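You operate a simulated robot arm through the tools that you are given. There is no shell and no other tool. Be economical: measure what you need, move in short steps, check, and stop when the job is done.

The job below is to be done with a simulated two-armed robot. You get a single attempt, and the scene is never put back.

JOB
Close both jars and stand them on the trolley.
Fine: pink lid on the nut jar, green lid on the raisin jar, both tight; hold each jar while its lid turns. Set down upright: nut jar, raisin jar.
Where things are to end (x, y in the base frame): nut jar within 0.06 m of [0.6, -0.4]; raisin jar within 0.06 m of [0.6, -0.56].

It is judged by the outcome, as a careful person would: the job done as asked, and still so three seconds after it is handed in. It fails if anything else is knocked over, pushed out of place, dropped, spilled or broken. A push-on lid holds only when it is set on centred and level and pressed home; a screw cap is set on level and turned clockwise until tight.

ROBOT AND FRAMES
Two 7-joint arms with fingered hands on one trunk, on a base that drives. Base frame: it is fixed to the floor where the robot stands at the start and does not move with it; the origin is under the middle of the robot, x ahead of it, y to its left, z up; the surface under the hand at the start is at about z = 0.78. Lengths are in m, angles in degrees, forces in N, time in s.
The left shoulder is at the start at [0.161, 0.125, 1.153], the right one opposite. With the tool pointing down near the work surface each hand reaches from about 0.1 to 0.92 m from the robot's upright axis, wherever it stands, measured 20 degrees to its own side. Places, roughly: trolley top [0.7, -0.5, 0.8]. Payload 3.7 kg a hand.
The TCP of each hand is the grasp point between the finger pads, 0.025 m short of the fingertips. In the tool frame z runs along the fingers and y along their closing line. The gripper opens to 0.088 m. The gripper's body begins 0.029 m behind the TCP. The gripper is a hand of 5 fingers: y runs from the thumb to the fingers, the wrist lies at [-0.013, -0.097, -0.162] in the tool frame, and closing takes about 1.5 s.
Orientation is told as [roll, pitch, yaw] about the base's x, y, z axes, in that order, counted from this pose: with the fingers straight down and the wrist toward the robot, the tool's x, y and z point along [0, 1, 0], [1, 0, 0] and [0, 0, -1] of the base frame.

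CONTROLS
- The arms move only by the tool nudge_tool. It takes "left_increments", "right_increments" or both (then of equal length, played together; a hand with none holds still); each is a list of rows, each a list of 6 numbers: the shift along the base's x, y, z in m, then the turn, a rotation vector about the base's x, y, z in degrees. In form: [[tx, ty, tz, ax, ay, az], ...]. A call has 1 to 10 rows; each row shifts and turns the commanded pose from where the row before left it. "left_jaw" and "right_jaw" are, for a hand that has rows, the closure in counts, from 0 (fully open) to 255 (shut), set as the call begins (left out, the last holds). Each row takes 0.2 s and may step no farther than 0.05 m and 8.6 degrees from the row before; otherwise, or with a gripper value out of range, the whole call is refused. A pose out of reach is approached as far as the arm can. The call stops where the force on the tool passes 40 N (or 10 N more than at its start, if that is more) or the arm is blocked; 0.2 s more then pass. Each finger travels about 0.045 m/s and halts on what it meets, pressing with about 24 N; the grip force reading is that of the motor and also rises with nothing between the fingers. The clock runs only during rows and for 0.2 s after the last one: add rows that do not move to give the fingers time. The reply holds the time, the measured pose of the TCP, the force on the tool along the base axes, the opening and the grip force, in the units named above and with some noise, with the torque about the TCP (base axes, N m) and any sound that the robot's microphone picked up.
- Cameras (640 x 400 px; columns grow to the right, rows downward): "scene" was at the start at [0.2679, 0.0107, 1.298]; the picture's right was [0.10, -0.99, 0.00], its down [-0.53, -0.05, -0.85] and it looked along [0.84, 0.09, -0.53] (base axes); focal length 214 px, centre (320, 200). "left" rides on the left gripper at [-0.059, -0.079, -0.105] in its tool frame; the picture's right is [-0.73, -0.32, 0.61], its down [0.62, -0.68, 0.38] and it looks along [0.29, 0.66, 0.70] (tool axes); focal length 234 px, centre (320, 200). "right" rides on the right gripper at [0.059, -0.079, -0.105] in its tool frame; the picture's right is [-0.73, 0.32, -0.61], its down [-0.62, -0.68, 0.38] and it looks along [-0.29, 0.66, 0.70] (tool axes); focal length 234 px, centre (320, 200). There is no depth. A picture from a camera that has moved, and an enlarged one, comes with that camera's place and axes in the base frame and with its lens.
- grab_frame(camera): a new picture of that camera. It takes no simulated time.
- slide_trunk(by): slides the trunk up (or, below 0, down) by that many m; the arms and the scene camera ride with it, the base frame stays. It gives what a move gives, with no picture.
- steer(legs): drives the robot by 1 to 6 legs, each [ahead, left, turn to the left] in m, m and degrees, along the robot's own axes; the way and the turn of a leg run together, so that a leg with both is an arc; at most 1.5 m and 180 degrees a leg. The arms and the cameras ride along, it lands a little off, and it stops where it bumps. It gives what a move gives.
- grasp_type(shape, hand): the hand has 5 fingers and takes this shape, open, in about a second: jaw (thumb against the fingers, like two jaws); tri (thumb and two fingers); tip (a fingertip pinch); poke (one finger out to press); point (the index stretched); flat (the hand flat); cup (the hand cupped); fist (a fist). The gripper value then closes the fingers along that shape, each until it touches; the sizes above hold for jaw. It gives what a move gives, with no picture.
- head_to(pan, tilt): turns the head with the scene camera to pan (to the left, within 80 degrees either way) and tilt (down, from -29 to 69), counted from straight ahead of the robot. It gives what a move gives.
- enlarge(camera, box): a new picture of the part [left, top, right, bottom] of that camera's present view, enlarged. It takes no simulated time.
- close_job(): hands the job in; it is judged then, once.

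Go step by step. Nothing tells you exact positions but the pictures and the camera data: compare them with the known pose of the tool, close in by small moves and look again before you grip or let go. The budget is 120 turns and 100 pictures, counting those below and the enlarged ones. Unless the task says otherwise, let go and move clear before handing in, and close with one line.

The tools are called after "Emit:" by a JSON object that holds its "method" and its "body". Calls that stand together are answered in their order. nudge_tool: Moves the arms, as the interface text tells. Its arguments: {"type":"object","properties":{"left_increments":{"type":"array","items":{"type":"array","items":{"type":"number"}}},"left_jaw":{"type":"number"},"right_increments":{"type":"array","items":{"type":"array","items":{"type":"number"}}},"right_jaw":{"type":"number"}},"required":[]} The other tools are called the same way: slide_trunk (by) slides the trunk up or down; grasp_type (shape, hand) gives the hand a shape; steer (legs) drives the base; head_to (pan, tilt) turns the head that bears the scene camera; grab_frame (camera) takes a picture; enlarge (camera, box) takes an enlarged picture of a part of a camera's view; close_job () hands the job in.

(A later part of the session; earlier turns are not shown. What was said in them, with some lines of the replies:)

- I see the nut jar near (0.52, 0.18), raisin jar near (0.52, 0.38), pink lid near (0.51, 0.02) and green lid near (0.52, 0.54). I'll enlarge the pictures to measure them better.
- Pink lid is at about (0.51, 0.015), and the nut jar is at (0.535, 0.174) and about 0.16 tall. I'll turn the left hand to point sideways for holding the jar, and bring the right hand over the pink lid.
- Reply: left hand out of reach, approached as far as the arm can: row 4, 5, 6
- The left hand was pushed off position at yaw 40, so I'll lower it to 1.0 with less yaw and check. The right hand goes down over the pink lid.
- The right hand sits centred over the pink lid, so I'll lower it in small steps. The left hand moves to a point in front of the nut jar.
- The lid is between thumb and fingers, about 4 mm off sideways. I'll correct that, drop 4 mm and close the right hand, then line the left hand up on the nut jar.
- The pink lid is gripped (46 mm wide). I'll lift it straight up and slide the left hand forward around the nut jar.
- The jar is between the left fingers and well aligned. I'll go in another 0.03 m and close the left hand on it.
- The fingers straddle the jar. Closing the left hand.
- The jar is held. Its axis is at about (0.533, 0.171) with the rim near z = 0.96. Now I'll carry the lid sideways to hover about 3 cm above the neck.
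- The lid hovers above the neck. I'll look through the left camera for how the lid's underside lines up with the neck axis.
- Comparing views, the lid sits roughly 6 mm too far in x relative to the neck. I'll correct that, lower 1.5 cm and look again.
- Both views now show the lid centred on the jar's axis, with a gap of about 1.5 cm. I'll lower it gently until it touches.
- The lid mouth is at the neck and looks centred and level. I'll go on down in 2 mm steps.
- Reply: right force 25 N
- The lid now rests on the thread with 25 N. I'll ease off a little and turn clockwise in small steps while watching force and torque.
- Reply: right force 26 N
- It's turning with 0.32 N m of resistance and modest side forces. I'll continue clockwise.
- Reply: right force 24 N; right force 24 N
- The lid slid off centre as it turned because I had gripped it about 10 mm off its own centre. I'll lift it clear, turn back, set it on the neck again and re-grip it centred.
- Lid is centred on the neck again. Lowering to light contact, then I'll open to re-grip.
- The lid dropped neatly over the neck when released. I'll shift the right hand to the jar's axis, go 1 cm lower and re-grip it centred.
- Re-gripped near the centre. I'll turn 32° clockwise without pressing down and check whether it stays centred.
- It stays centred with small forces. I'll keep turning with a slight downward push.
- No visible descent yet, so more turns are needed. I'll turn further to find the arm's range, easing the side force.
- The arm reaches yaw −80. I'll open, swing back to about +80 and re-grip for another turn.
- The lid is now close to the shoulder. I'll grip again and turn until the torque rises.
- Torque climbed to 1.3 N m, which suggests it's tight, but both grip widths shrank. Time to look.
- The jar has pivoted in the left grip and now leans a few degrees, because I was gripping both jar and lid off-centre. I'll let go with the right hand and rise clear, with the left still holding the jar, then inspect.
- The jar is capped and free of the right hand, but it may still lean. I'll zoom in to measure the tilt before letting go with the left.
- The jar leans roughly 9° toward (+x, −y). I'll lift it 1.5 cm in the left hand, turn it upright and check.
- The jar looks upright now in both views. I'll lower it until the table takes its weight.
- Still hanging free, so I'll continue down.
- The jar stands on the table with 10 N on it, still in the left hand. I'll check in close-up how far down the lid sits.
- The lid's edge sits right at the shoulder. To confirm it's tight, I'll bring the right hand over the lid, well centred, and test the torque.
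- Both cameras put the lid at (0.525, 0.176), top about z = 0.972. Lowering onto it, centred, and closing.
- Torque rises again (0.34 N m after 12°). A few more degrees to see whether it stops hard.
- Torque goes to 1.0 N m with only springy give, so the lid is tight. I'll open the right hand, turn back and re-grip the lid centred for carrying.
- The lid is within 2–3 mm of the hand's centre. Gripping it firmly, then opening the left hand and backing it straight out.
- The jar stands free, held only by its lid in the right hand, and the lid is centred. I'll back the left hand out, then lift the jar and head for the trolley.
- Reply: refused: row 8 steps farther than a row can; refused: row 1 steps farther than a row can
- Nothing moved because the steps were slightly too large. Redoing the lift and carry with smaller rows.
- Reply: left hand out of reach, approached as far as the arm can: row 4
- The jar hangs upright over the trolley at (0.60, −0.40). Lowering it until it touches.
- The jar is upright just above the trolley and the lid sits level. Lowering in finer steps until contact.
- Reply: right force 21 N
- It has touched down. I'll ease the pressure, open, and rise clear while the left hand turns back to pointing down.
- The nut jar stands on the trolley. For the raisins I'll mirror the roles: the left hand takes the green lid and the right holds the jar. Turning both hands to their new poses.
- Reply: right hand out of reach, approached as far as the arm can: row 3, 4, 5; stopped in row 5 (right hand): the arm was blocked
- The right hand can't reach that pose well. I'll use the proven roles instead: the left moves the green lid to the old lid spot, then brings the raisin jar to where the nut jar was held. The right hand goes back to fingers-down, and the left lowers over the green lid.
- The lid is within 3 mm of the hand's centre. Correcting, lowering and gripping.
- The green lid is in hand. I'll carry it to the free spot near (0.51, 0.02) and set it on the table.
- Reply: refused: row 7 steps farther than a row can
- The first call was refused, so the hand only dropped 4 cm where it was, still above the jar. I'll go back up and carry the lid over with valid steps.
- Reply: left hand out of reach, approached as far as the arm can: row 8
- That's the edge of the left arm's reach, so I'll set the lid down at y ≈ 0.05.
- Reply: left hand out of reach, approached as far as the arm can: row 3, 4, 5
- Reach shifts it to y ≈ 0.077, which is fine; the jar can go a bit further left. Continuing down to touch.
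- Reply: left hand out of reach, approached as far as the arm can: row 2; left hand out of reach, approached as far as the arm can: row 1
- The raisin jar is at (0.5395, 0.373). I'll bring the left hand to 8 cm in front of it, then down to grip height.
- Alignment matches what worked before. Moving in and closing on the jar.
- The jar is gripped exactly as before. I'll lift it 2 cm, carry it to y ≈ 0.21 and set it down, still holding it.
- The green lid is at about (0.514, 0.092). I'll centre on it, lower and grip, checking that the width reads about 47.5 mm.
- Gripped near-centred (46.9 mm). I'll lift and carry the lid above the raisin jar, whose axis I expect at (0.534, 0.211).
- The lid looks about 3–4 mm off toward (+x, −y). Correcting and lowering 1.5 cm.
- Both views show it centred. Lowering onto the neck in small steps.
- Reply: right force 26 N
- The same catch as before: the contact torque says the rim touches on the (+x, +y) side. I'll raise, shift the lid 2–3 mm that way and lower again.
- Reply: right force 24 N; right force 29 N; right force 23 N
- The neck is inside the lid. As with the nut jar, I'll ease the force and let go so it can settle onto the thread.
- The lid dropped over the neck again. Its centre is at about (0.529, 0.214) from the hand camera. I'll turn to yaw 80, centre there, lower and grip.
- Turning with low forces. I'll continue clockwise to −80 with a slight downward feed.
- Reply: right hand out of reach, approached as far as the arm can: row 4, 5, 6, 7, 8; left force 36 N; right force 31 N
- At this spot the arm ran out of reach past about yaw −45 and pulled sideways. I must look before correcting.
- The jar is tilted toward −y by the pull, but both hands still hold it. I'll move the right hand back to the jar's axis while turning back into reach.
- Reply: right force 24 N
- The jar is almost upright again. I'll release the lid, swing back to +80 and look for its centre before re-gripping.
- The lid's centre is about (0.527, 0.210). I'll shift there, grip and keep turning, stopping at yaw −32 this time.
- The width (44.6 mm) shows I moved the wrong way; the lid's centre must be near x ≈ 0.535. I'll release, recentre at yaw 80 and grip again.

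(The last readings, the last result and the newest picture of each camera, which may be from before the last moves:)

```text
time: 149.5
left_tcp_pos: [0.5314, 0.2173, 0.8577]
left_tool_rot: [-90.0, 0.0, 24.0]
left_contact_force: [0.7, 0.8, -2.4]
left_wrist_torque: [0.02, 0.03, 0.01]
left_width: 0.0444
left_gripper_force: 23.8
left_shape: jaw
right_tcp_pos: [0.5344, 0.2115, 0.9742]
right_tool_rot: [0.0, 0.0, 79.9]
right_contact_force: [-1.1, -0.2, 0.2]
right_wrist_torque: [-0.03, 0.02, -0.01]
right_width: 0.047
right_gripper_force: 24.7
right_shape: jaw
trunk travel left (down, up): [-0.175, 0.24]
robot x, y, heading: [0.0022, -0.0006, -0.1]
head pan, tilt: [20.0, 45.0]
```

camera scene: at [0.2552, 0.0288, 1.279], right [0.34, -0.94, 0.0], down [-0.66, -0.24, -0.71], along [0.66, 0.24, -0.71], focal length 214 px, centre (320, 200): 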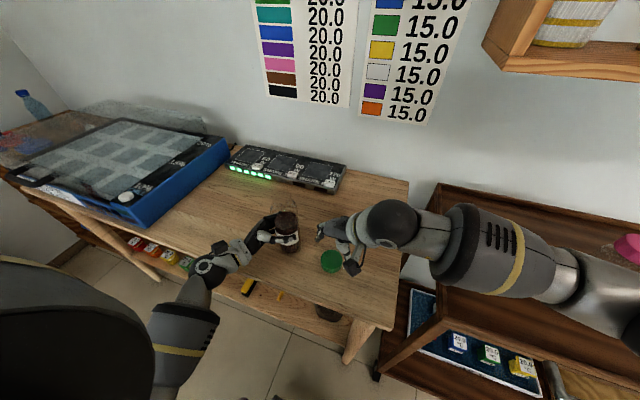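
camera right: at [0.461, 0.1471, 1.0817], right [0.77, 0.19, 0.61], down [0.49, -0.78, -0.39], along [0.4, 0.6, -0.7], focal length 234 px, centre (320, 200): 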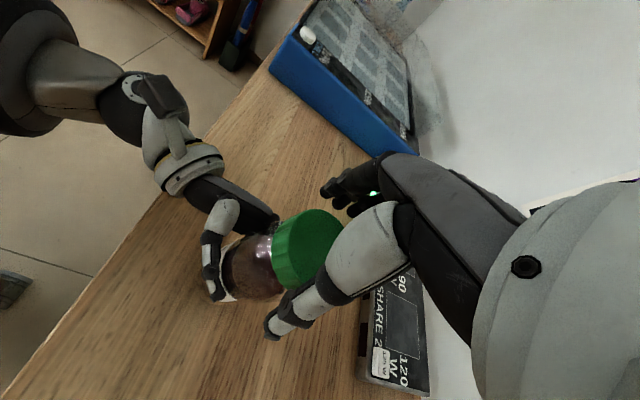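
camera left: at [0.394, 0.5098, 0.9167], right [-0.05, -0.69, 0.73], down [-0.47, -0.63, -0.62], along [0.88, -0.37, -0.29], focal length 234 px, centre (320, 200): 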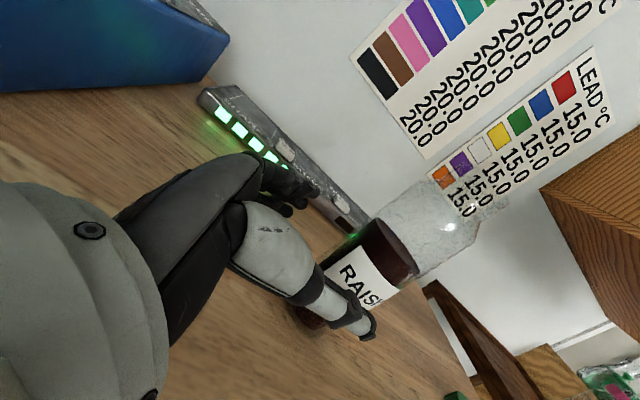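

Width 47.0 mm, well centred now. Turning clockwise and watching the torque.

Emit:
{"method": "nudge_tool", "body": {"right_increments": [[0, 0, -0.0005, 0, 0, -8], [0, 0, -0.0001, 0, 0, -8], [0, 0, -0.0001, 0, 0, -8], [0, 0, -0.0001, 0, 0, -8], [0, 0, -0.0001, 0, 0, -8], [0, 0, -0.0001, 0, 0, -8], [0, 0, 0, 0, 0, 0]]}}

Emit:
{"method": "nudge_tool", "body": {"right_increments": [[0, 0, -0.0002, 0, 0, -8], [0, 0, -0.0001, 0, 0, -8], [0, 0, -0.0001, 0, 0, -8], [0, 0, -0.0001, 0, 0, -8], [0, 0, 0, 0, 0, 0]]}}

```text
time: 151.1
left_tcp_pos: [0.5298, 0.2159, 0.8593]
left_tool_rot: [-90.1, 0.1, 23.9]
left_contact_force: [0.4, -6.4, -4.5]
left_wrist_torque: [0.24, 0.0, -0.6]
left_width: 0.042
left_gripper_force: 23.7
left_shape: jaw
right_tcp_pos: [0.5351, 0.2111, 0.9728]
right_tool_rot: [-0.1, -0.1, 31.8]
right_contact_force: [-0.4, 6.3, 1.8]
right_wrist_torque: [0.37, -0.09, 0.55]
right_width: 0.0452
right_gripper_force: 23.2
right_shape: jaw
trunk travel left (down, up): [-0.175, 0.24]
robot x, y, heading: [-0.0036, -0.0, 0.1]
head pan, tilt: [20.0, 45.0]
```

```text
time: 152.3
left_tcp_pos: [0.5299, 0.2164, 0.859]
left_tool_rot: [-90.0, 0.0, 24.0]
left_contact_force: [-5.1, -5.7, 1.2]
left_wrist_torque: [0.25, -0.3, -1.08]
left_width: 0.0406
left_gripper_force: 24.2
left_shape: jaw
right_tcp_pos: [0.5351, 0.2103, 0.9742]
right_tool_rot: [0.0, -0.1, -0.3]
right_contact_force: [4.4, 5.9, -2.5]
right_wrist_torque: [0.41, -0.33, 1.0]
right_width: 0.0403
right_gripper_force: 24.5
right_shape: jaw
trunk travel left (down, up): [-0.175, 0.24]
robot x, y, heading: [0.0007, -0.004, 0.2]
head pan, tilt: [20.0, 45.0]
```

Torque reached 1.0 N m after about 200° of total turn, the same as the nut jar. I'll release, swing back to yaw 40 and look for the lid centre for a final tightness check.

Emit:
{"method": "nudge_tool", "body": {"right_increments": [[0, 0, 0, 0, 0, 0], [0, 0, 0, 0, 0, 0], [0, 0, 0, 0, 0, 0], [0, 0, 0, 0, 0, 0], [0, 0, 0, 0, 0, 8], [0, 0, 0, 0, 0, 8], [0, 0, 0, 0, 0, 8], [0, 0, 0, 0, 0, 8], [0, 0, 0, 0, 0, 8], [0, 0, 0, 0, 0, 0]], "right_jaw": 0}}

Emit:
{"method": "enlarge", "body": {"camera": "right", "box": [220, 160, 420, 330]}}

Emit:
{"method": "enlarge", "body": {"camera": "scene", "box": [240, 150, 350, 260]}}

```text
time: 154.5
left_tcp_pos: [0.531, 0.2166, 0.8581]
left_tool_rot: [-89.9, 0.0, 23.9]
left_contact_force: [0.1, -0.7, -2.6]
left_wrist_torque: [0.03, -0.05, 0.01]
left_width: 0.0414
left_gripper_force: 23.9
left_shape: jaw
right_tcp_pos: [0.5348, 0.2108, 0.9737]
right_tool_rot: [-0.1, 0.0, 40.0]
right_contact_force: [-0.7, -0.2, 0.7]
right_wrist_torque: [0.02, 0.0, 0.0]
right_width: 0.0875
right_gripper_force: 0.1
right_shape: jaw
trunk travel left (down, up): [-0.175, 0.24]
robot x, y, heading: [-0.0003, 0.0003, 0.1]
head pan, tilt: [20.0, 45.0]
```

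```text
2.35 times, centred on (320, 245) of right
camera zoom: at [0.4376, 0.2053, 1.0785], right [0.71, -0.35, 0.61], down [-0.12, -0.92, -0.38], along [0.69, 0.2, -0.7], focal length 551 px, centre (320, 94)
```

zoom: 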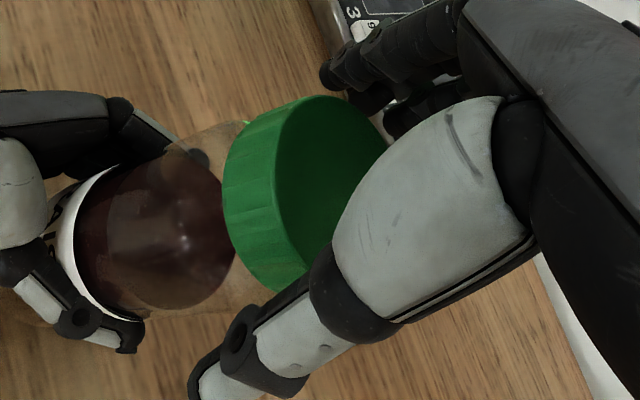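

```text
3.64 times, centred on (295, 205) of scene
camera zoom: at [0.2556, 0.0292, 1.2789], right [0.34, -0.94, 0.0], down [-0.66, -0.24, -0.71], along [0.66, 0.24, -0.71], focal length 780 px, centre (411, 182)
```

zoom: 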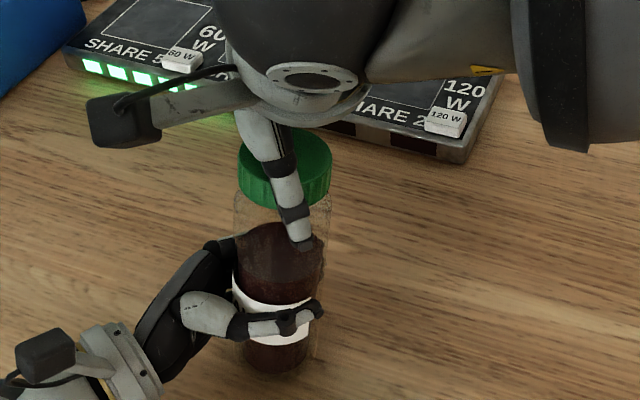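

The raisin jar leans just as the nut jar did (about 9°). I'll raise the right hand clear and apply the same upright correction with the left, then lower to contact.

Emit:
{"method": "nudge_tool", "body": {"right_increments": [[0, 0, 0.02, 0, 0, 0], [0, 0, 0.04, 0, 0, 0], [0, 0, 0.04, 0, 0, 0], [0, -0.03, 0, 0, 0, 0], [0, -0.04, 0, 0, 0, 0]]}}

Emit:
{"method": "nudge_tool", "body": {"left_increments": [[0, 0, 0.008, 0, 0, 0], [0, 0, 0.007, 0, 0, 0], [0, 0, 0, -1.9, -4.3, 0], [0, 0, 0, -1.9, -4.3, 0], [0, 0, -0.006, 0, 0, 0], [0, 0, -0.006, 0, 0, 0], [0, 0, -0.004, 0, 0, 0], [0, 0, 0, 0, 0, 0]]}}

Emit:
{"method": "enlarge", "body": {"camera": "scene", "box": [240, 150, 350, 260]}}

```text
time: 155.7
left_tcp_pos: [0.5317, 0.216, 0.8573]
left_tool_rot: [-90.0, 0.1, 24.0]
left_contact_force: [0.6, 1.0, -3.2]
left_wrist_torque: [-0.02, 0.02, 0.03]
left_width: 0.0413
left_gripper_force: 24.2
left_shape: jaw
right_tcp_pos: [0.5353, 0.1378, 1.0744]
right_tool_rot: [0.0, -0.1, 40.0]
right_contact_force: [-0.5, 0.5, -0.2]
right_wrist_torque: [0.01, 0.03, 0.01]
right_width: 0.0876
right_gripper_force: 0.1
right_shape: jaw
trunk travel left (down, up): [-0.175, 0.24]
robot x, y, heading: [-0.0017, -0.0034, 0.3]
head pan, tilt: [20.0, 45.0]
```

```text
time: 157.5
left_tcp_pos: [0.5317, 0.2165, 0.8566]
left_tool_rot: [-97.0, -6.4, 24.4]
left_contact_force: [0.5, -0.1, -2.7]
left_wrist_torque: [0.04, -0.03, 0.0]
left_width: 0.0414
left_gripper_force: 23.4
left_shape: jaw
right_tcp_pos: [0.5345, 0.1389, 1.0736]
right_tool_rot: [0.0, 0.0, 39.9]
right_contact_force: [-0.3, 1.0, -0.2]
right_wrist_torque: [0.01, -0.02, 0.01]
right_width: 0.0875
right_gripper_force: 0.1
right_shape: jaw
trunk travel left (down, up): [-0.175, 0.24]
robot x, y, heading: [0.0001, -0.0024, -0.1]
head pan, tilt: [20.0, 45.0]
```

```text
3.64 times, centred on (295, 205) of scene
camera zoom: at [0.2556, 0.0291, 1.2788], right [0.34, -0.94, 0.0], down [-0.66, -0.24, -0.71], along [0.66, 0.24, -0.71], focal length 780 px, centre (411, 182)
```

zoom: 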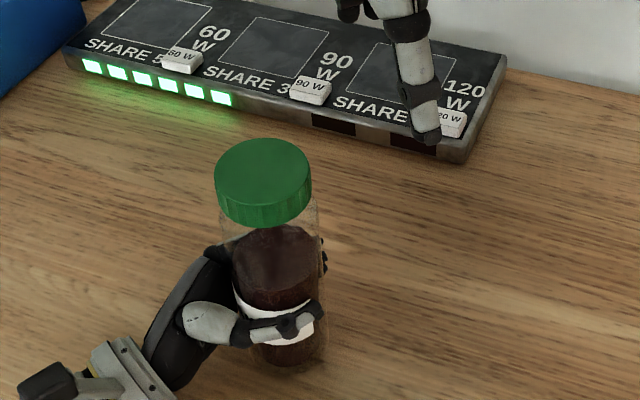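

The raisin jar is upright again. I'll lower it to touch the table, bring the right hand over the lid near (0.522, 0.216), and check with the hand camera.

Emit:
{"method": "nudge_tool", "body": {"left_increments": [[0, 0, -0.0015, 0, 0, 0], [0, 0, -0.0015, 0, 0, 0], [0, 0, 0, 0, 0, 0]]}}

Emit:
{"method": "nudge_tool", "body": {"right_increments": [[-0.006, 0.04, 0, 0, 0, 0], [-0.0065, 0.0375, 0, 0, 0, 0], [0, 0, -0.03, 0, 0, 0], [0, 0, -0.03, 0, 0, 0], [0, 0, 0, 0, 0, 0]]}}

Emit:
{"method": "enlarge", "body": {"camera": "right", "box": [220, 160, 420, 330]}}

```text
time: 158.3
left_tcp_pos: [0.5301, 0.2161, 0.8553]
left_tool_rot: [-97.1, -6.4, 24.3]
left_contact_force: [1.4, 0.8, 2.2]
left_wrist_torque: [-0.01, -0.02, 0.01]
left_width: 0.0416
left_gripper_force: 23.4
left_shape: jaw
right_tcp_pos: [0.5339, 0.1405, 1.0737]
right_tool_rot: [0.0, -0.1, 40.0]
right_contact_force: [-0.1, -0.1, 0.3]
right_wrist_torque: [0.01, 0.04, 0.02]
right_width: 0.0879
right_gripper_force: 0.0
right_shape: jaw
trunk travel left (down, up): [-0.175, 0.24]
robot x, y, heading: [0.0013, 0.0022, -0.2]
head pan, tilt: [20.0, 45.0]
```

```text
time: 159.5
left_tcp_pos: [0.5301, 0.2157, 0.8535]
left_tool_rot: [-97.1, -6.3, 24.3]
left_contact_force: [1.3, -0.7, 1.7]
left_wrist_torque: [-0.07, -0.01, 0.02]
left_width: 0.0419
left_gripper_force: 24.1
left_shape: jaw
right_tcp_pos: [0.5199, 0.2188, 1.0139]
right_tool_rot: [0.0, -0.1, 40.0]
right_contact_force: [0.2, -0.2, -0.3]
right_wrist_torque: [0.05, 0.02, 0.05]
right_width: 0.0876
right_gripper_force: 0.0
right_shape: jaw
trunk travel left (down, up): [-0.175, 0.24]
robot x, y, heading: [-0.0025, -0.0014, -0.0]
head pan, tilt: [20.0, 45.0]
```

```text
2.35 times, centred on (320, 245) of right
camera zoom: at [0.4228, 0.2128, 1.1185], right [0.71, -0.35, 0.61], down [-0.12, -0.92, -0.38], along [0.69, 0.2, -0.7], focal length 551 px, centre (320, 94)
```

zoom: 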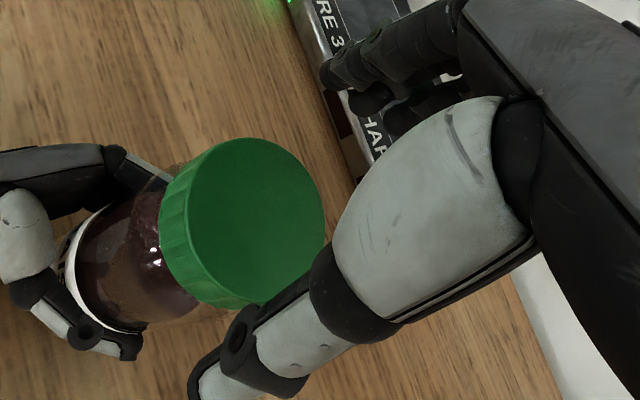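

The hand is within about 1–2 mm of the lid's centre. Lowering and gripping, then a short torque test.

Emit:
{"method": "nudge_tool", "body": {"right_increments": [[0.001, 0, -0.015, 0, 0, 0], [0, 0, -0.015, 0, 0, 0], [0, 0, -0.008, 0, 0, 0], [0, 0, 0, 0, 0, 0]]}}

Emit:
{"method": "nudge_tool", "body": {"right_increments": [[0, 0, 0, 0, 0, 0], [0, 0, 0, 0, 0, 0], [0, 0, 0, 0, 0, 0], [0, 0, 0, 0, 0, 0], [0, 0, 0, 0, 0, 0], [0, 0, 0, 0, 0, 0]], "right_jaw": 255}}

Emit:
{"method": "nudge_tool", "body": {"right_increments": [[0, 0, 0, 0, 0, -6], [0, 0, 0, 0, 0, -6], [0, 0, 0, 0, 0, 0]]}}

Emit:
{"method": "nudge_tool", "body": {"right_increments": [[0, 0, 0, 0, 0, -6], [0, 0, 0, 0, 0, -6], [0, 0, 0, 0, 0, 0]]}}

```text
time: 160.5
left_tcp_pos: [0.5314, 0.2163, 0.8543]
left_tool_rot: [-97.1, -6.2, 24.4]
left_contact_force: [0.0, 0.7, 0.8]
left_wrist_torque: [-0.06, 0.02, -0.01]
left_width: 0.0419
left_gripper_force: 23.9
left_shape: jaw
right_tcp_pos: [0.5216, 0.2181, 0.975]
right_tool_rot: [0.0, 0.0, 39.9]
right_contact_force: [-1.1, -0.3, 0.8]
right_wrist_torque: [0.01, 0.01, 0.02]
right_width: 0.0879
right_gripper_force: 0.0
right_shape: jaw
trunk travel left (down, up): [-0.175, 0.24]
robot x, y, heading: [0.0022, -0.002, -0.1]
head pan, tilt: [20.0, 45.0]
```

```text
time: 161.9
left_tcp_pos: [0.5302, 0.2158, 0.8544]
left_tool_rot: [-96.9, -6.3, 24.4]
left_contact_force: [1.6, -0.9, 0.6]
left_wrist_torque: [-0.04, 0.01, -0.04]
left_width: 0.0418
left_gripper_force: 24.4
left_shape: jaw
right_tcp_pos: [0.5211, 0.2176, 0.9753]
right_tool_rot: [0.0, 0.0, 39.9]
right_contact_force: [-0.4, -0.5, 0.0]
right_wrist_torque: [0.03, -0.02, 0.08]
right_width: 0.0469
right_gripper_force: 24.0
right_shape: jaw
trunk travel left (down, up): [-0.175, 0.24]
robot x, y, heading: [0.0025, -0.0018, 0.2]
head pan, tilt: [20.0, 45.0]
```

```text
time: 162.7
left_tcp_pos: [0.5315, 0.2148, 0.8562]
left_tool_rot: [-97.0, -6.2, 24.3]
left_contact_force: [3.7, -4.0, 1.7]
left_wrist_torque: [0.05, 0.16, -0.38]
left_width: 0.042
left_gripper_force: 24.2
left_shape: jaw
right_tcp_pos: [0.522, 0.2188, 0.9766]
right_tool_rot: [0.0, -0.1, 27.9]
right_contact_force: [-2.8, 3.1, -1.3]
right_wrist_torque: [0.14, 0.04, 0.41]
right_width: 0.0462
right_gripper_force: 24.0
right_shape: jaw
trunk travel left (down, up): [-0.175, 0.24]
robot x, y, heading: [0.0021, -0.0017, -0.2]
head pan, tilt: [20.0, 45.0]
```

```text
time: 163.5
left_tcp_pos: [0.5308, 0.2161, 0.8547]
left_tool_rot: [-97.1, -6.4, 24.3]
left_contact_force: [1.7, -5.8, 4.3]
left_wrist_torque: [0.13, 0.09, -0.54]
left_width: 0.0421
left_gripper_force: 23.5
left_shape: jaw
right_tcp_pos: [0.5236, 0.2182, 0.9748]
right_tool_rot: [0.0, -0.2, 15.8]
right_contact_force: [-0.3, 5.3, -2.5]
right_wrist_torque: [0.27, -0.13, 0.58]
right_width: 0.0453
right_gripper_force: 23.6
right_shape: jaw
trunk travel left (down, up): [-0.175, 0.24]
robot x, y, heading: [0.0009, 0.0001, -0.1]
head pan, tilt: [20.0, 45.0]
```

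The same springy rise as the nut jar. One more 18° brings it to the same torque.

Emit:
{"method": "nudge_tool", "body": {"right_increments": [[0, 0, 0, 0, 0, -6], [0, 0, 0, 0, 0, -6], [0, 0, 0, 0, 0, -6], [0, 0, 0, 0, 0, 0]]}}

```text
time: 164.5
left_tcp_pos: [0.5309, 0.2152, 0.8544]
left_tool_rot: [-97.1, -6.4, 24.3]
left_contact_force: [-4.1, -9.6, 5.6]
left_wrist_torque: [0.28, -0.08, -1.0]
left_width: 0.0407
left_gripper_force: 23.9
left_shape: jaw
right_tcp_pos: [0.5223, 0.2178, 0.9752]
right_tool_rot: [0.1, 0.0, -2.2]
right_contact_force: [5.1, 8.1, -4.6]
right_wrist_torque: [0.51, -0.46, 1.1]
right_width: 0.0418
right_gripper_force: 24.1
right_shape: jaw
trunk travel left (down, up): [-0.175, 0.24]
robot x, y, heading: [0.0019, -0.0008, -0.1]
head pan, tilt: [20.0, 45.0]
```

Torque is 1.1 N m, so it's tight. Same procedure as the nut jar: release, turn back to yaw 36, re-grip centred and use the width as the check.

Emit:
{"method": "nudge_tool", "body": {"right_increments": [[0, 0, 0, 0, 0, 0], [0, 0, 0, 0, 0, 0], [0, 0, 0, 0, 0, 0], [0, 0, 0, 0, 0, 0], [0, 0, 0, 0, 0, 8], [0, 0, 0, 0, 0, 8], [0, 0, 0, 0, 0, 8], [0, 0, 0, 0, 0, 8], [-0.001, 0.001, -0.002, 0, 0, 6], [0, 0, 0, 0, 0, 0]], "right_jaw": 0}}

Emit:
{"method": "nudge_tool", "body": {"right_increments": [[0, 0, 0, 0, 0, 0], [0, 0, 0, 0, 0, 0], [0, 0, 0, 0, 0, 0], [0, 0, 0, 0, 0, 0], [0, 0, 0, 0, 0, 0], [0, 0, 0, 0, 0, 0]], "right_jaw": 255}}

```text
time: 166.7
left_tcp_pos: [0.5297, 0.2158, 0.8536]
left_tool_rot: [-97.0, -6.3, 24.3]
left_contact_force: [-0.1, 2.0, 0.2]
left_wrist_torque: [-0.02, -0.04, 0.0]
left_width: 0.0417
left_gripper_force: 24.1
left_shape: jaw
right_tcp_pos: [0.5214, 0.2187, 0.9735]
right_tool_rot: [0.0, 0.0, 36.0]
right_contact_force: [0.2, 0.5, 0.8]
right_wrist_torque: [0.03, 0.0, -0.01]
right_width: 0.0875
right_gripper_force: 0.1
right_shape: jaw
trunk travel left (down, up): [-0.175, 0.24]
robot x, y, heading: [-0.0029, 0.0007, 0.1]
head pan, tilt: [20.0, 45.0]
```

```text
time: 168.1
left_tcp_pos: [0.5308, 0.216, 0.8548]
left_tool_rot: [-97.1, -6.4, 24.4]
left_contact_force: [1.6, 0.4, 0.0]
left_wrist_torque: [-0.04, 0.04, -0.05]
left_width: 0.0415
left_gripper_force: 24.1
left_shape: jaw
right_tcp_pos: [0.5199, 0.2174, 0.9735]
right_tool_rot: [0.0, 0.0, 35.9]
right_contact_force: [-1.2, 0.6, 0.0]
right_wrist_torque: [0.01, 0.02, 0.05]
right_width: 0.0472
right_gripper_force: 23.6
right_shape: jaw
trunk travel left (down, up): [-0.175, 0.24]
robot x, y, heading: [-0.0012, -0.0031, 0.1]
head pan, tilt: [20.0, 45.0]
```

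47.2 mm, a well-centred grip. Opening the left hand and backing it out.

Emit:
{"method": "nudge_tool", "body": {"left_increments": [[0, 0, 0, 0, 0, 0], [0, 0, 0, 0, 0, 0], [0, 0, 0, 0, 0, 0], [0, 0, 0, 0, 0, 0], [0, 0, 0, 0, 0, 0]], "left_jaw": 0}}

Emit:
{"method": "nudge_tool", "body": {"left_increments": [[-0.006, 0.0135, 0, 0, 0, 0], [-0.006, 0.0135, 0, 0, 0, 0], [-0.006, 0.0135, 0, 0, 0, 0], [-0.006, 0.0135, 0, 0, 0, 0], [-0.006, 0.0135, 0, 0, 0, 0], [-0.006, 0.0135, 0, 0, 0, 0], [-0.006, 0.0135, 0, 0, 0, 0], [-0.03, 0, 0, 0, 0, 0], [-0.02, 0, 0.02, 0, 0, 0], [0, 0, 0.04, 0, 0, 0]]}}

Emit:
{"method": "nudge_tool", "body": {"right_increments": [[0, 0, 0.01, 0, 0, 0], [0, 0, 0.02, 0, 0, 0], [0, 0, 0.03, 0, 0, 0], [0, 0, 0.03, 0, 0, 0], [0, 0, 0.03, 0, 0, 0], [0, 0, 0.01, 0, 0, 0], [0, -0.03, 0, 0, 0, 0], [0, -0.04, 0, 0, 0, 0], [0, -0.045, 0, 0, 0, 0], [0, -0.045, 0, 0, 0, -4]]}}

```text
time: 169.3
left_tcp_pos: [0.5296, 0.2152, 0.8549]
left_tool_rot: [-97.0, -6.2, 24.5]
left_contact_force: [0.1, 0.0, -0.1]
left_wrist_torque: [-0.02, -0.02, 0.0]
left_width: 0.0876
left_gripper_force: 0.0
left_shape: jaw
right_tcp_pos: [0.522, 0.2188, 0.9729]
right_tool_rot: [0.0, 0.0, 35.9]
right_contact_force: [-0.3, 0.4, -1.3]
right_wrist_torque: [-0.02, -0.01, 0.02]
right_width: 0.0471
right_gripper_force: 23.4
right_shape: jaw
trunk travel left (down, up): [-0.175, 0.24]
robot x, y, heading: [-0.002, -0.0013, -0.2]
head pan, tilt: [20.0, 45.0]
```

```text
time: 171.5
left_tcp_pos: [0.4378, 0.311, 0.9132]
left_tool_rot: [-97.0, -6.3, 24.4]
left_contact_force: [-0.8, 0.4, 0.4]
left_wrist_torque: [-0.01, 0.04, 0.01]
left_width: 0.0877
left_gripper_force: 0.1
left_shape: jaw
right_tcp_pos: [0.5218, 0.219, 0.9742]
right_tool_rot: [-0.1, 0.0, 35.9]
right_contact_force: [0.4, -0.4, -1.7]
right_wrist_torque: [-0.02, -0.01, 0.0]
right_width: 0.0468
right_gripper_force: 23.8
right_shape: jaw
trunk travel left (down, up): [-0.175, 0.24]
robot x, y, heading: [-0.0002, 0.0005, -0.1]
head pan, tilt: [20.0, 45.0]
```

```text
time: 173.7
left_tcp_pos: [0.439, 0.3105, 0.915]
left_tool_rot: [-97.0, -6.2, 24.4]
left_contact_force: [0.1, -0.2, -0.8]
left_wrist_torque: [0.0, -0.01, 0.01]
left_width: 0.088
left_gripper_force: 0.1
left_shape: jaw
right_tcp_pos: [0.5208, 0.0576, 1.1038]
right_tool_rot: [0.0, 0.1, 31.8]
right_contact_force: [0.0, 0.0, -3.7]
right_wrist_torque: [-0.02, -0.01, 0.0]
right_width: 0.0469
right_gripper_force: 24.6
right_shape: jaw
trunk travel left (down, up): [-0.175, 0.24]
robot x, y, heading: [0.005, -0.004, 0.2]
head pan, tilt: [20.0, 45.0]
```

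The jar hangs fine. The nut jar is on the way, so I'll carry this one round in front of it (x ≈ 0.46) and then out to (0.60, −0.56).

Emit:
{"method": "nudge_tool", "body": {"right_increments": [[-0.006, -0.043, 0.005, 0, 0, -4], [-0.006, -0.043, 0.005, 0, 0, -4], [-0.006, -0.043, 0.005, 0, 0, -4], [-0.006, -0.043, 0.005, 0, 0, -4], [-0.006, -0.043, 0.005, 0, 0, -4], [-0.006, -0.043, 0.005, 0, 0, 0], [-0.006, -0.043, 0.005, 0, 0, 0], [-0.006, -0.043, 0.005, 0, 0, 0], [-0.006, -0.043, 0, 0, 0, 0], [0, -0.043, 0, 0, 0, 0]]}}

Emit:
{"method": "nudge_tool", "body": {"right_increments": [[0, -0.043, 0, 0, 0, 0], [0, -0.043, 0, 0, 0, 0], [0, -0.043, 0, 0, 0, 0], [0, -0.043, 0, 0, 0, 0], [0, -0.016, 0, 0, 0, 0], [0, 0, 0, 0, 0, 0]]}}

```text
time: 175.9
left_tcp_pos: [0.4376, 0.3092, 0.914]
left_tool_rot: [-97.0, -6.2, 24.4]
left_contact_force: [0.6, -0.3, -0.8]
left_wrist_torque: [0.05, 0.02, 0.03]
left_width: 0.0876
left_gripper_force: 0.1
left_shape: jaw
right_tcp_pos: [0.4695, -0.3741, 1.1435]
right_tool_rot: [-0.1, -0.1, 11.9]
right_contact_force: [0.0, -0.7, -2.6]
right_wrist_torque: [-0.01, -0.01, -0.01]
right_width: 0.0469
right_gripper_force: 24.1
right_shape: jaw
trunk travel left (down, up): [-0.175, 0.24]
robot x, y, heading: [-0.0023, 0.003, 0.1]
head pan, tilt: [20.0, 45.0]
```

```text
time: 177.3
left_tcp_pos: [0.4393, 0.3103, 0.9138]
left_tool_rot: [-97.0, -6.3, 24.5]
left_contact_force: [-0.4, 0.3, -1.2]
left_wrist_torque: [0.0, -0.02, -0.02]
left_width: 0.0875
left_gripper_force: 0.1
left_shape: jaw
right_tcp_pos: [0.466, -0.4237, 1.1411]
right_tool_rot: [0.4, -0.1, 11.5]
right_contact_force: [-0.5, 0.2, -3.5]
right_wrist_torque: [-0.01, 0.02, 0.02]
right_width: 0.0466
right_gripper_force: 23.8
right_shape: jaw
right hand out of reach, approached as far as the arm can: row 2, 3, 4, 5
trunk travel left (down, up): [-0.175, 0.24]
robot x, y, heading: [0.0046, -0.0021, -0.2]
head pan, tilt: [20.0, 45.0]
```

The limit comes from the hand's yaw, so turning the wrist in line with the arm should free it. Turning to yaw −28 first, then moving on.

Emit:
{"method": "nudge_tool", "body": {"right_increments": [[0, 0, 0, 0, 0, -8], [0, 0, 0, 0, 0, -8], [0, 0, 0, 0, 0, -8], [0, 0, 0, 0, 0, -8], [0, 0, 0, 0, 0, -8], [0, -0.03, 0, 0, 0, 0], [0, -0.04, 0, 0, 0, 0], [0, -0.04, 0, 0, 0, 0], [0, -0.026, 0, 0, 0, 0], [0, 0, 0, 0, 0, 0]]}}

```text
time: 179.5
left_tcp_pos: [0.4388, 0.3113, 0.9146]
left_tool_rot: [-96.9, -6.3, 24.3]
left_contact_force: [-1.0, 0.2, 0.0]
left_wrist_torque: [0.0, 0.01, -0.01]
left_width: 0.0878
left_gripper_force: 0.0
left_shape: jaw
right_tcp_pos: [0.467, -0.5614, 1.1417]
right_tool_rot: [0.0, 0.0, -28.1]
right_contact_force: [-0.2, 0.2, -3.5]
right_wrist_torque: [-0.01, 0.02, 0.04]
right_width: 0.0466
right_gripper_force: 24.0
right_shape: jaw
trunk travel left (down, up): [-0.175, 0.24]
robot x, y, heading: [0.0005, 0.0001, 0.2]
head pan, tilt: [20.0, 45.0]
```

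That works. Out to x = 0.60, then down to just above the trolley.

Emit:
{"method": "nudge_tool", "body": {"right_increments": [[0.04, 0, 0, 0, 0, 0], [0.045, 0, 0, 0, 0, 0], [0.045, -0.003, 0, 0, 0, 0], [0.003, 0, 0, 0, 0, 0], [0, 0, -0.04, 0, 0, 0], [0, 0, -0.04, 0, 0, 0], [0, 0, -0.04, 0, 0, 0], [0, 0, -0.015, 0, 0, 0], [0, 0, 0, 0, 0, 0]]}}

Emit:
{"method": "head_to", "body": {"pan": -40, "tilt": 35}}

Emit:
{"method": "grab_frame", "body": {"camera": "scene"}}

```text
time: 181.5
left_tcp_pos: [0.4382, 0.3104, 0.9149]
left_tool_rot: [-97.0, -6.2, 24.4]
left_contact_force: [0.1, 0.2, -0.6]
left_wrist_torque: [0.0, 0.05, 0.0]
left_width: 0.0876
left_gripper_force: 0.1
left_shape: jaw
right_tcp_pos: [0.5991, -0.5629, 1.0063]
right_tool_rot: [0.0, 0.0, -28.0]
right_contact_force: [0.3, 0.7, -3.4]
right_wrist_torque: [0.04, -0.02, -0.01]
right_width: 0.0463
right_gripper_force: 24.4
right_shape: jaw
trunk travel left (down, up): [-0.175, 0.24]
robot x, y, heading: [-0.0007, 0.0013, 0.1]
head pan, tilt: [20.0, 45.0]
```

```text
time: 182.8
left_tcp_pos: [0.4386, 0.312, 0.9142]
left_tool_rot: [-97.0, -6.3, 24.4]
left_contact_force: [-0.3, -1.0, 0.2]
left_wrist_torque: [0.0, -0.02, 0.0]
left_width: 0.0877
left_gripper_force: 0.1
left_shape: jaw
right_tcp_pos: [0.5993, -0.5636, 1.0079]
right_tool_rot: [0.0, 0.0, -28.0]
right_contact_force: [0.4, 0.1, -3.1]
right_wrist_torque: [0.01, 0.03, 0.01]
right_width: 0.0466
right_gripper_force: 24.3
right_shape: jaw
trunk travel left (down, up): [-0.175, 0.24]
robot x, y, heading: [-0.0032, -0.0026, 0.1]
head pan, tilt: [-40.0, 35.0]
```

```text
1 pictures are left
camera scene: at [0.2468, -0.0556, 1.2936], right [-0.64, -0.77, 0.0], down [-0.44, 0.37, -0.82], along [0.63, -0.53, -0.57], focal length 214 px, centre (320, 200)
```

scene: 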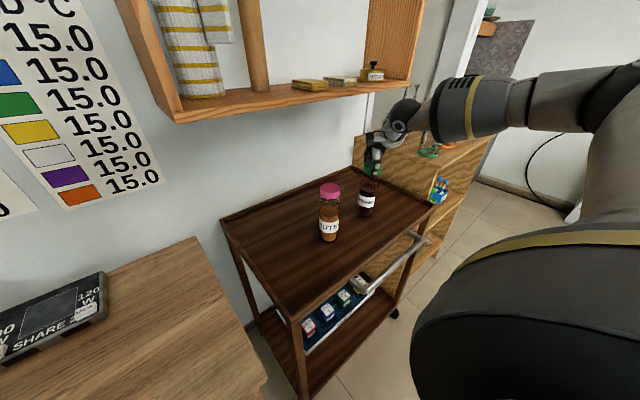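

The nut jar is standing, and the raisin jar hangs upright just above its place. Lowering in fine steps until it touches.

Emit:
{"method": "nudge_tool", "body": {"right_increments": [[0, 0, -0.004, 0, 0, 0], [0, 0, -0.004, 0, 0, 0], [0, 0, -0.002, 0, 0, 0], [0, 0, 0, 0, 0, 0]]}}

Emit:
{"method": "nudge_tool", "body": {"right_increments": [[0, 0, -0.0015, 0, 0, 0], [0, 0, -0.0015, 0, 0, 0], [0, 0, 0, 0, 0, 0]]}}

```text
time: 183.8
left_tcp_pos: [0.4377, 0.3118, 0.9136]
left_tool_rot: [-97.1, -6.3, 24.4]
left_contact_force: [-0.2, 0.2, 0.1]
left_wrist_torque: [0.01, -0.02, -0.05]
left_width: 0.0876
left_gripper_force: 0.0
left_shape: jaw
right_tcp_pos: [0.5997, -0.5627, 0.996]
right_tool_rot: [0.0, 0.0, -28.2]
right_contact_force: [0.8, -0.6, -3.7]
right_wrist_torque: [0.06, 0.06, 0.0]
right_width: 0.0466
right_gripper_force: 24.3
right_shape: jaw
trunk travel left (down, up): [-0.175, 0.24]
robot x, y, heading: [0.0013, 0.0036, 0.1]
head pan, tilt: [-40.0, 35.0]
```

```text
time: 184.6
left_tcp_pos: [0.438, 0.3107, 0.9151]
left_tool_rot: [-97.0, -6.3, 24.3]
left_contact_force: [-0.9, -0.2, -0.7]
left_wrist_torque: [-0.01, 0.01, -0.01]
left_width: 0.0878
left_gripper_force: 0.1
left_shape: jaw
right_tcp_pos: [0.5995, -0.5626, 0.9919]
right_tool_rot: [0.0, 0.0, -28.1]
right_contact_force: [0.5, 0.5, 0.4]
right_wrist_torque: [0.06, 0.03, -0.03]
right_width: 0.0467
right_gripper_force: 24.2
right_shape: jaw
trunk travel left (down, up): [-0.175, 0.24]
robot x, y, heading: [-0.0001, -0.0004, -0.2]
head pan, tilt: [-40.0, 35.0]
```

The trolley has just begun to take its weight. One more millimetre, then open and rise straight up.

Emit:
{"method": "nudge_tool", "body": {"right_increments": [[0, 0, -0.001, 0, 0, 0], [0, 0, 0, 0, 0, 0]]}}

Emit:
{"method": "nudge_tool", "body": {"right_increments": [[0, 0, 0, 0, 0, 0], [0, 0, 0, 0, 0, 0], [0, 0, 0, 0, 0, 0], [0, 0, 0, 0, 0, 0], [0, 0, 0, 0, 0, 0], [0, 0, 0.02, 0, 0, 0], [0, 0, 0.04, 0, 0, 0], [0, 0, 0.04, 0, 0, 0], [0, 0, 0.04, 0, 0, 0], [-0.04, 0, 0, 0, 0, 0]], "right_jaw": 0}}

Emit:
{"method": "enlarge", "body": {"camera": "scene", "box": [240, 120, 460, 270]}}

```text
time: 185.2
left_tcp_pos: [0.4382, 0.3096, 0.9146]
left_tool_rot: [-97.0, -6.3, 24.4]
left_contact_force: [0.5, 0.0, 0.3]
left_wrist_torque: [0.01, -0.01, -0.01]
left_width: 0.0877
left_gripper_force: 0.1
left_shape: jaw
right_tcp_pos: [0.5996, -0.5621, 0.992]
right_tool_rot: [0.0, -0.1, -28.1]
right_contact_force: [0.2, 0.6, 2.3]
right_wrist_torque: [0.02, 0.03, 0.01]
right_width: 0.0466
right_gripper_force: 23.5
right_shape: jaw
trunk travel left (down, up): [-0.175, 0.24]
robot x, y, heading: [-0.0009, 0.0011, -0.0]
head pan, tilt: [-40.0, 35.0]
```

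```text
time: 187.4
left_tcp_pos: [0.4373, 0.3096, 0.915]
left_tool_rot: [-97.0, -6.5, 24.4]
left_contact_force: [0.1, -0.2, 0.2]
left_wrist_torque: [0.0, -0.01, 0.0]
left_width: 0.0879
left_gripper_force: 0.1
left_shape: jaw
right_tcp_pos: [0.5566, -0.5609, 1.1327]
right_tool_rot: [0.0, -0.1, -28.1]
right_contact_force: [-0.4, -0.3, 0.3]
right_wrist_torque: [0.0, -0.03, 0.01]
right_width: 0.088
right_gripper_force: 0.0
right_shape: jaw
trunk travel left (down, up): [-0.175, 0.24]
robot x, y, heading: [0.0001, -0.0006, -0.1]
head pan, tilt: [-40.0, 35.0]
```

```text
2.67 times, centred on (350, 195) of scene
camera zoom: at [0.2448, -0.0557, 1.2942], right [-0.64, -0.77, 0.0], down [-0.44, 0.37, -0.82], along [0.63, -0.53, -0.57], focal length 572 px, centre (240, 213)
```

zoom: 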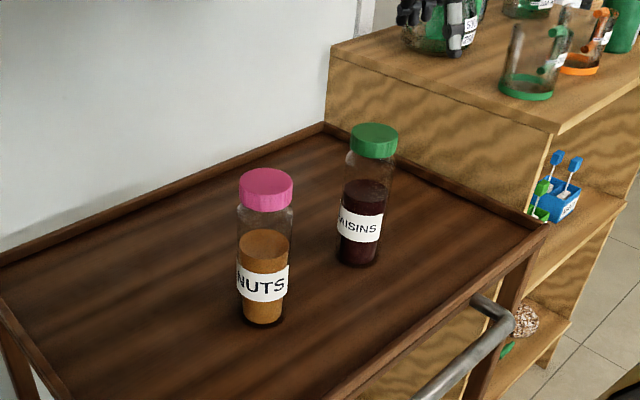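

Both jars stand upright on the trolley with their lids on level, and both hands are clear. Handing in.

Emit:
{"method": "close_job", "body": {}}

```text
The job is handed in.
```

Both jars are closed and standing upright on the trolley, and I've handed the job in. The nut jar has the pink lid and sits near (0.60, −0.40). The raisin jar has the green lid and sits near (0.60, −0.56). Each lid was turned until it resisted at about 1 N m with the jar held. Both jars tilted in the grip while their lids were being turned, and I set them upright again; nothing visibly spilled.
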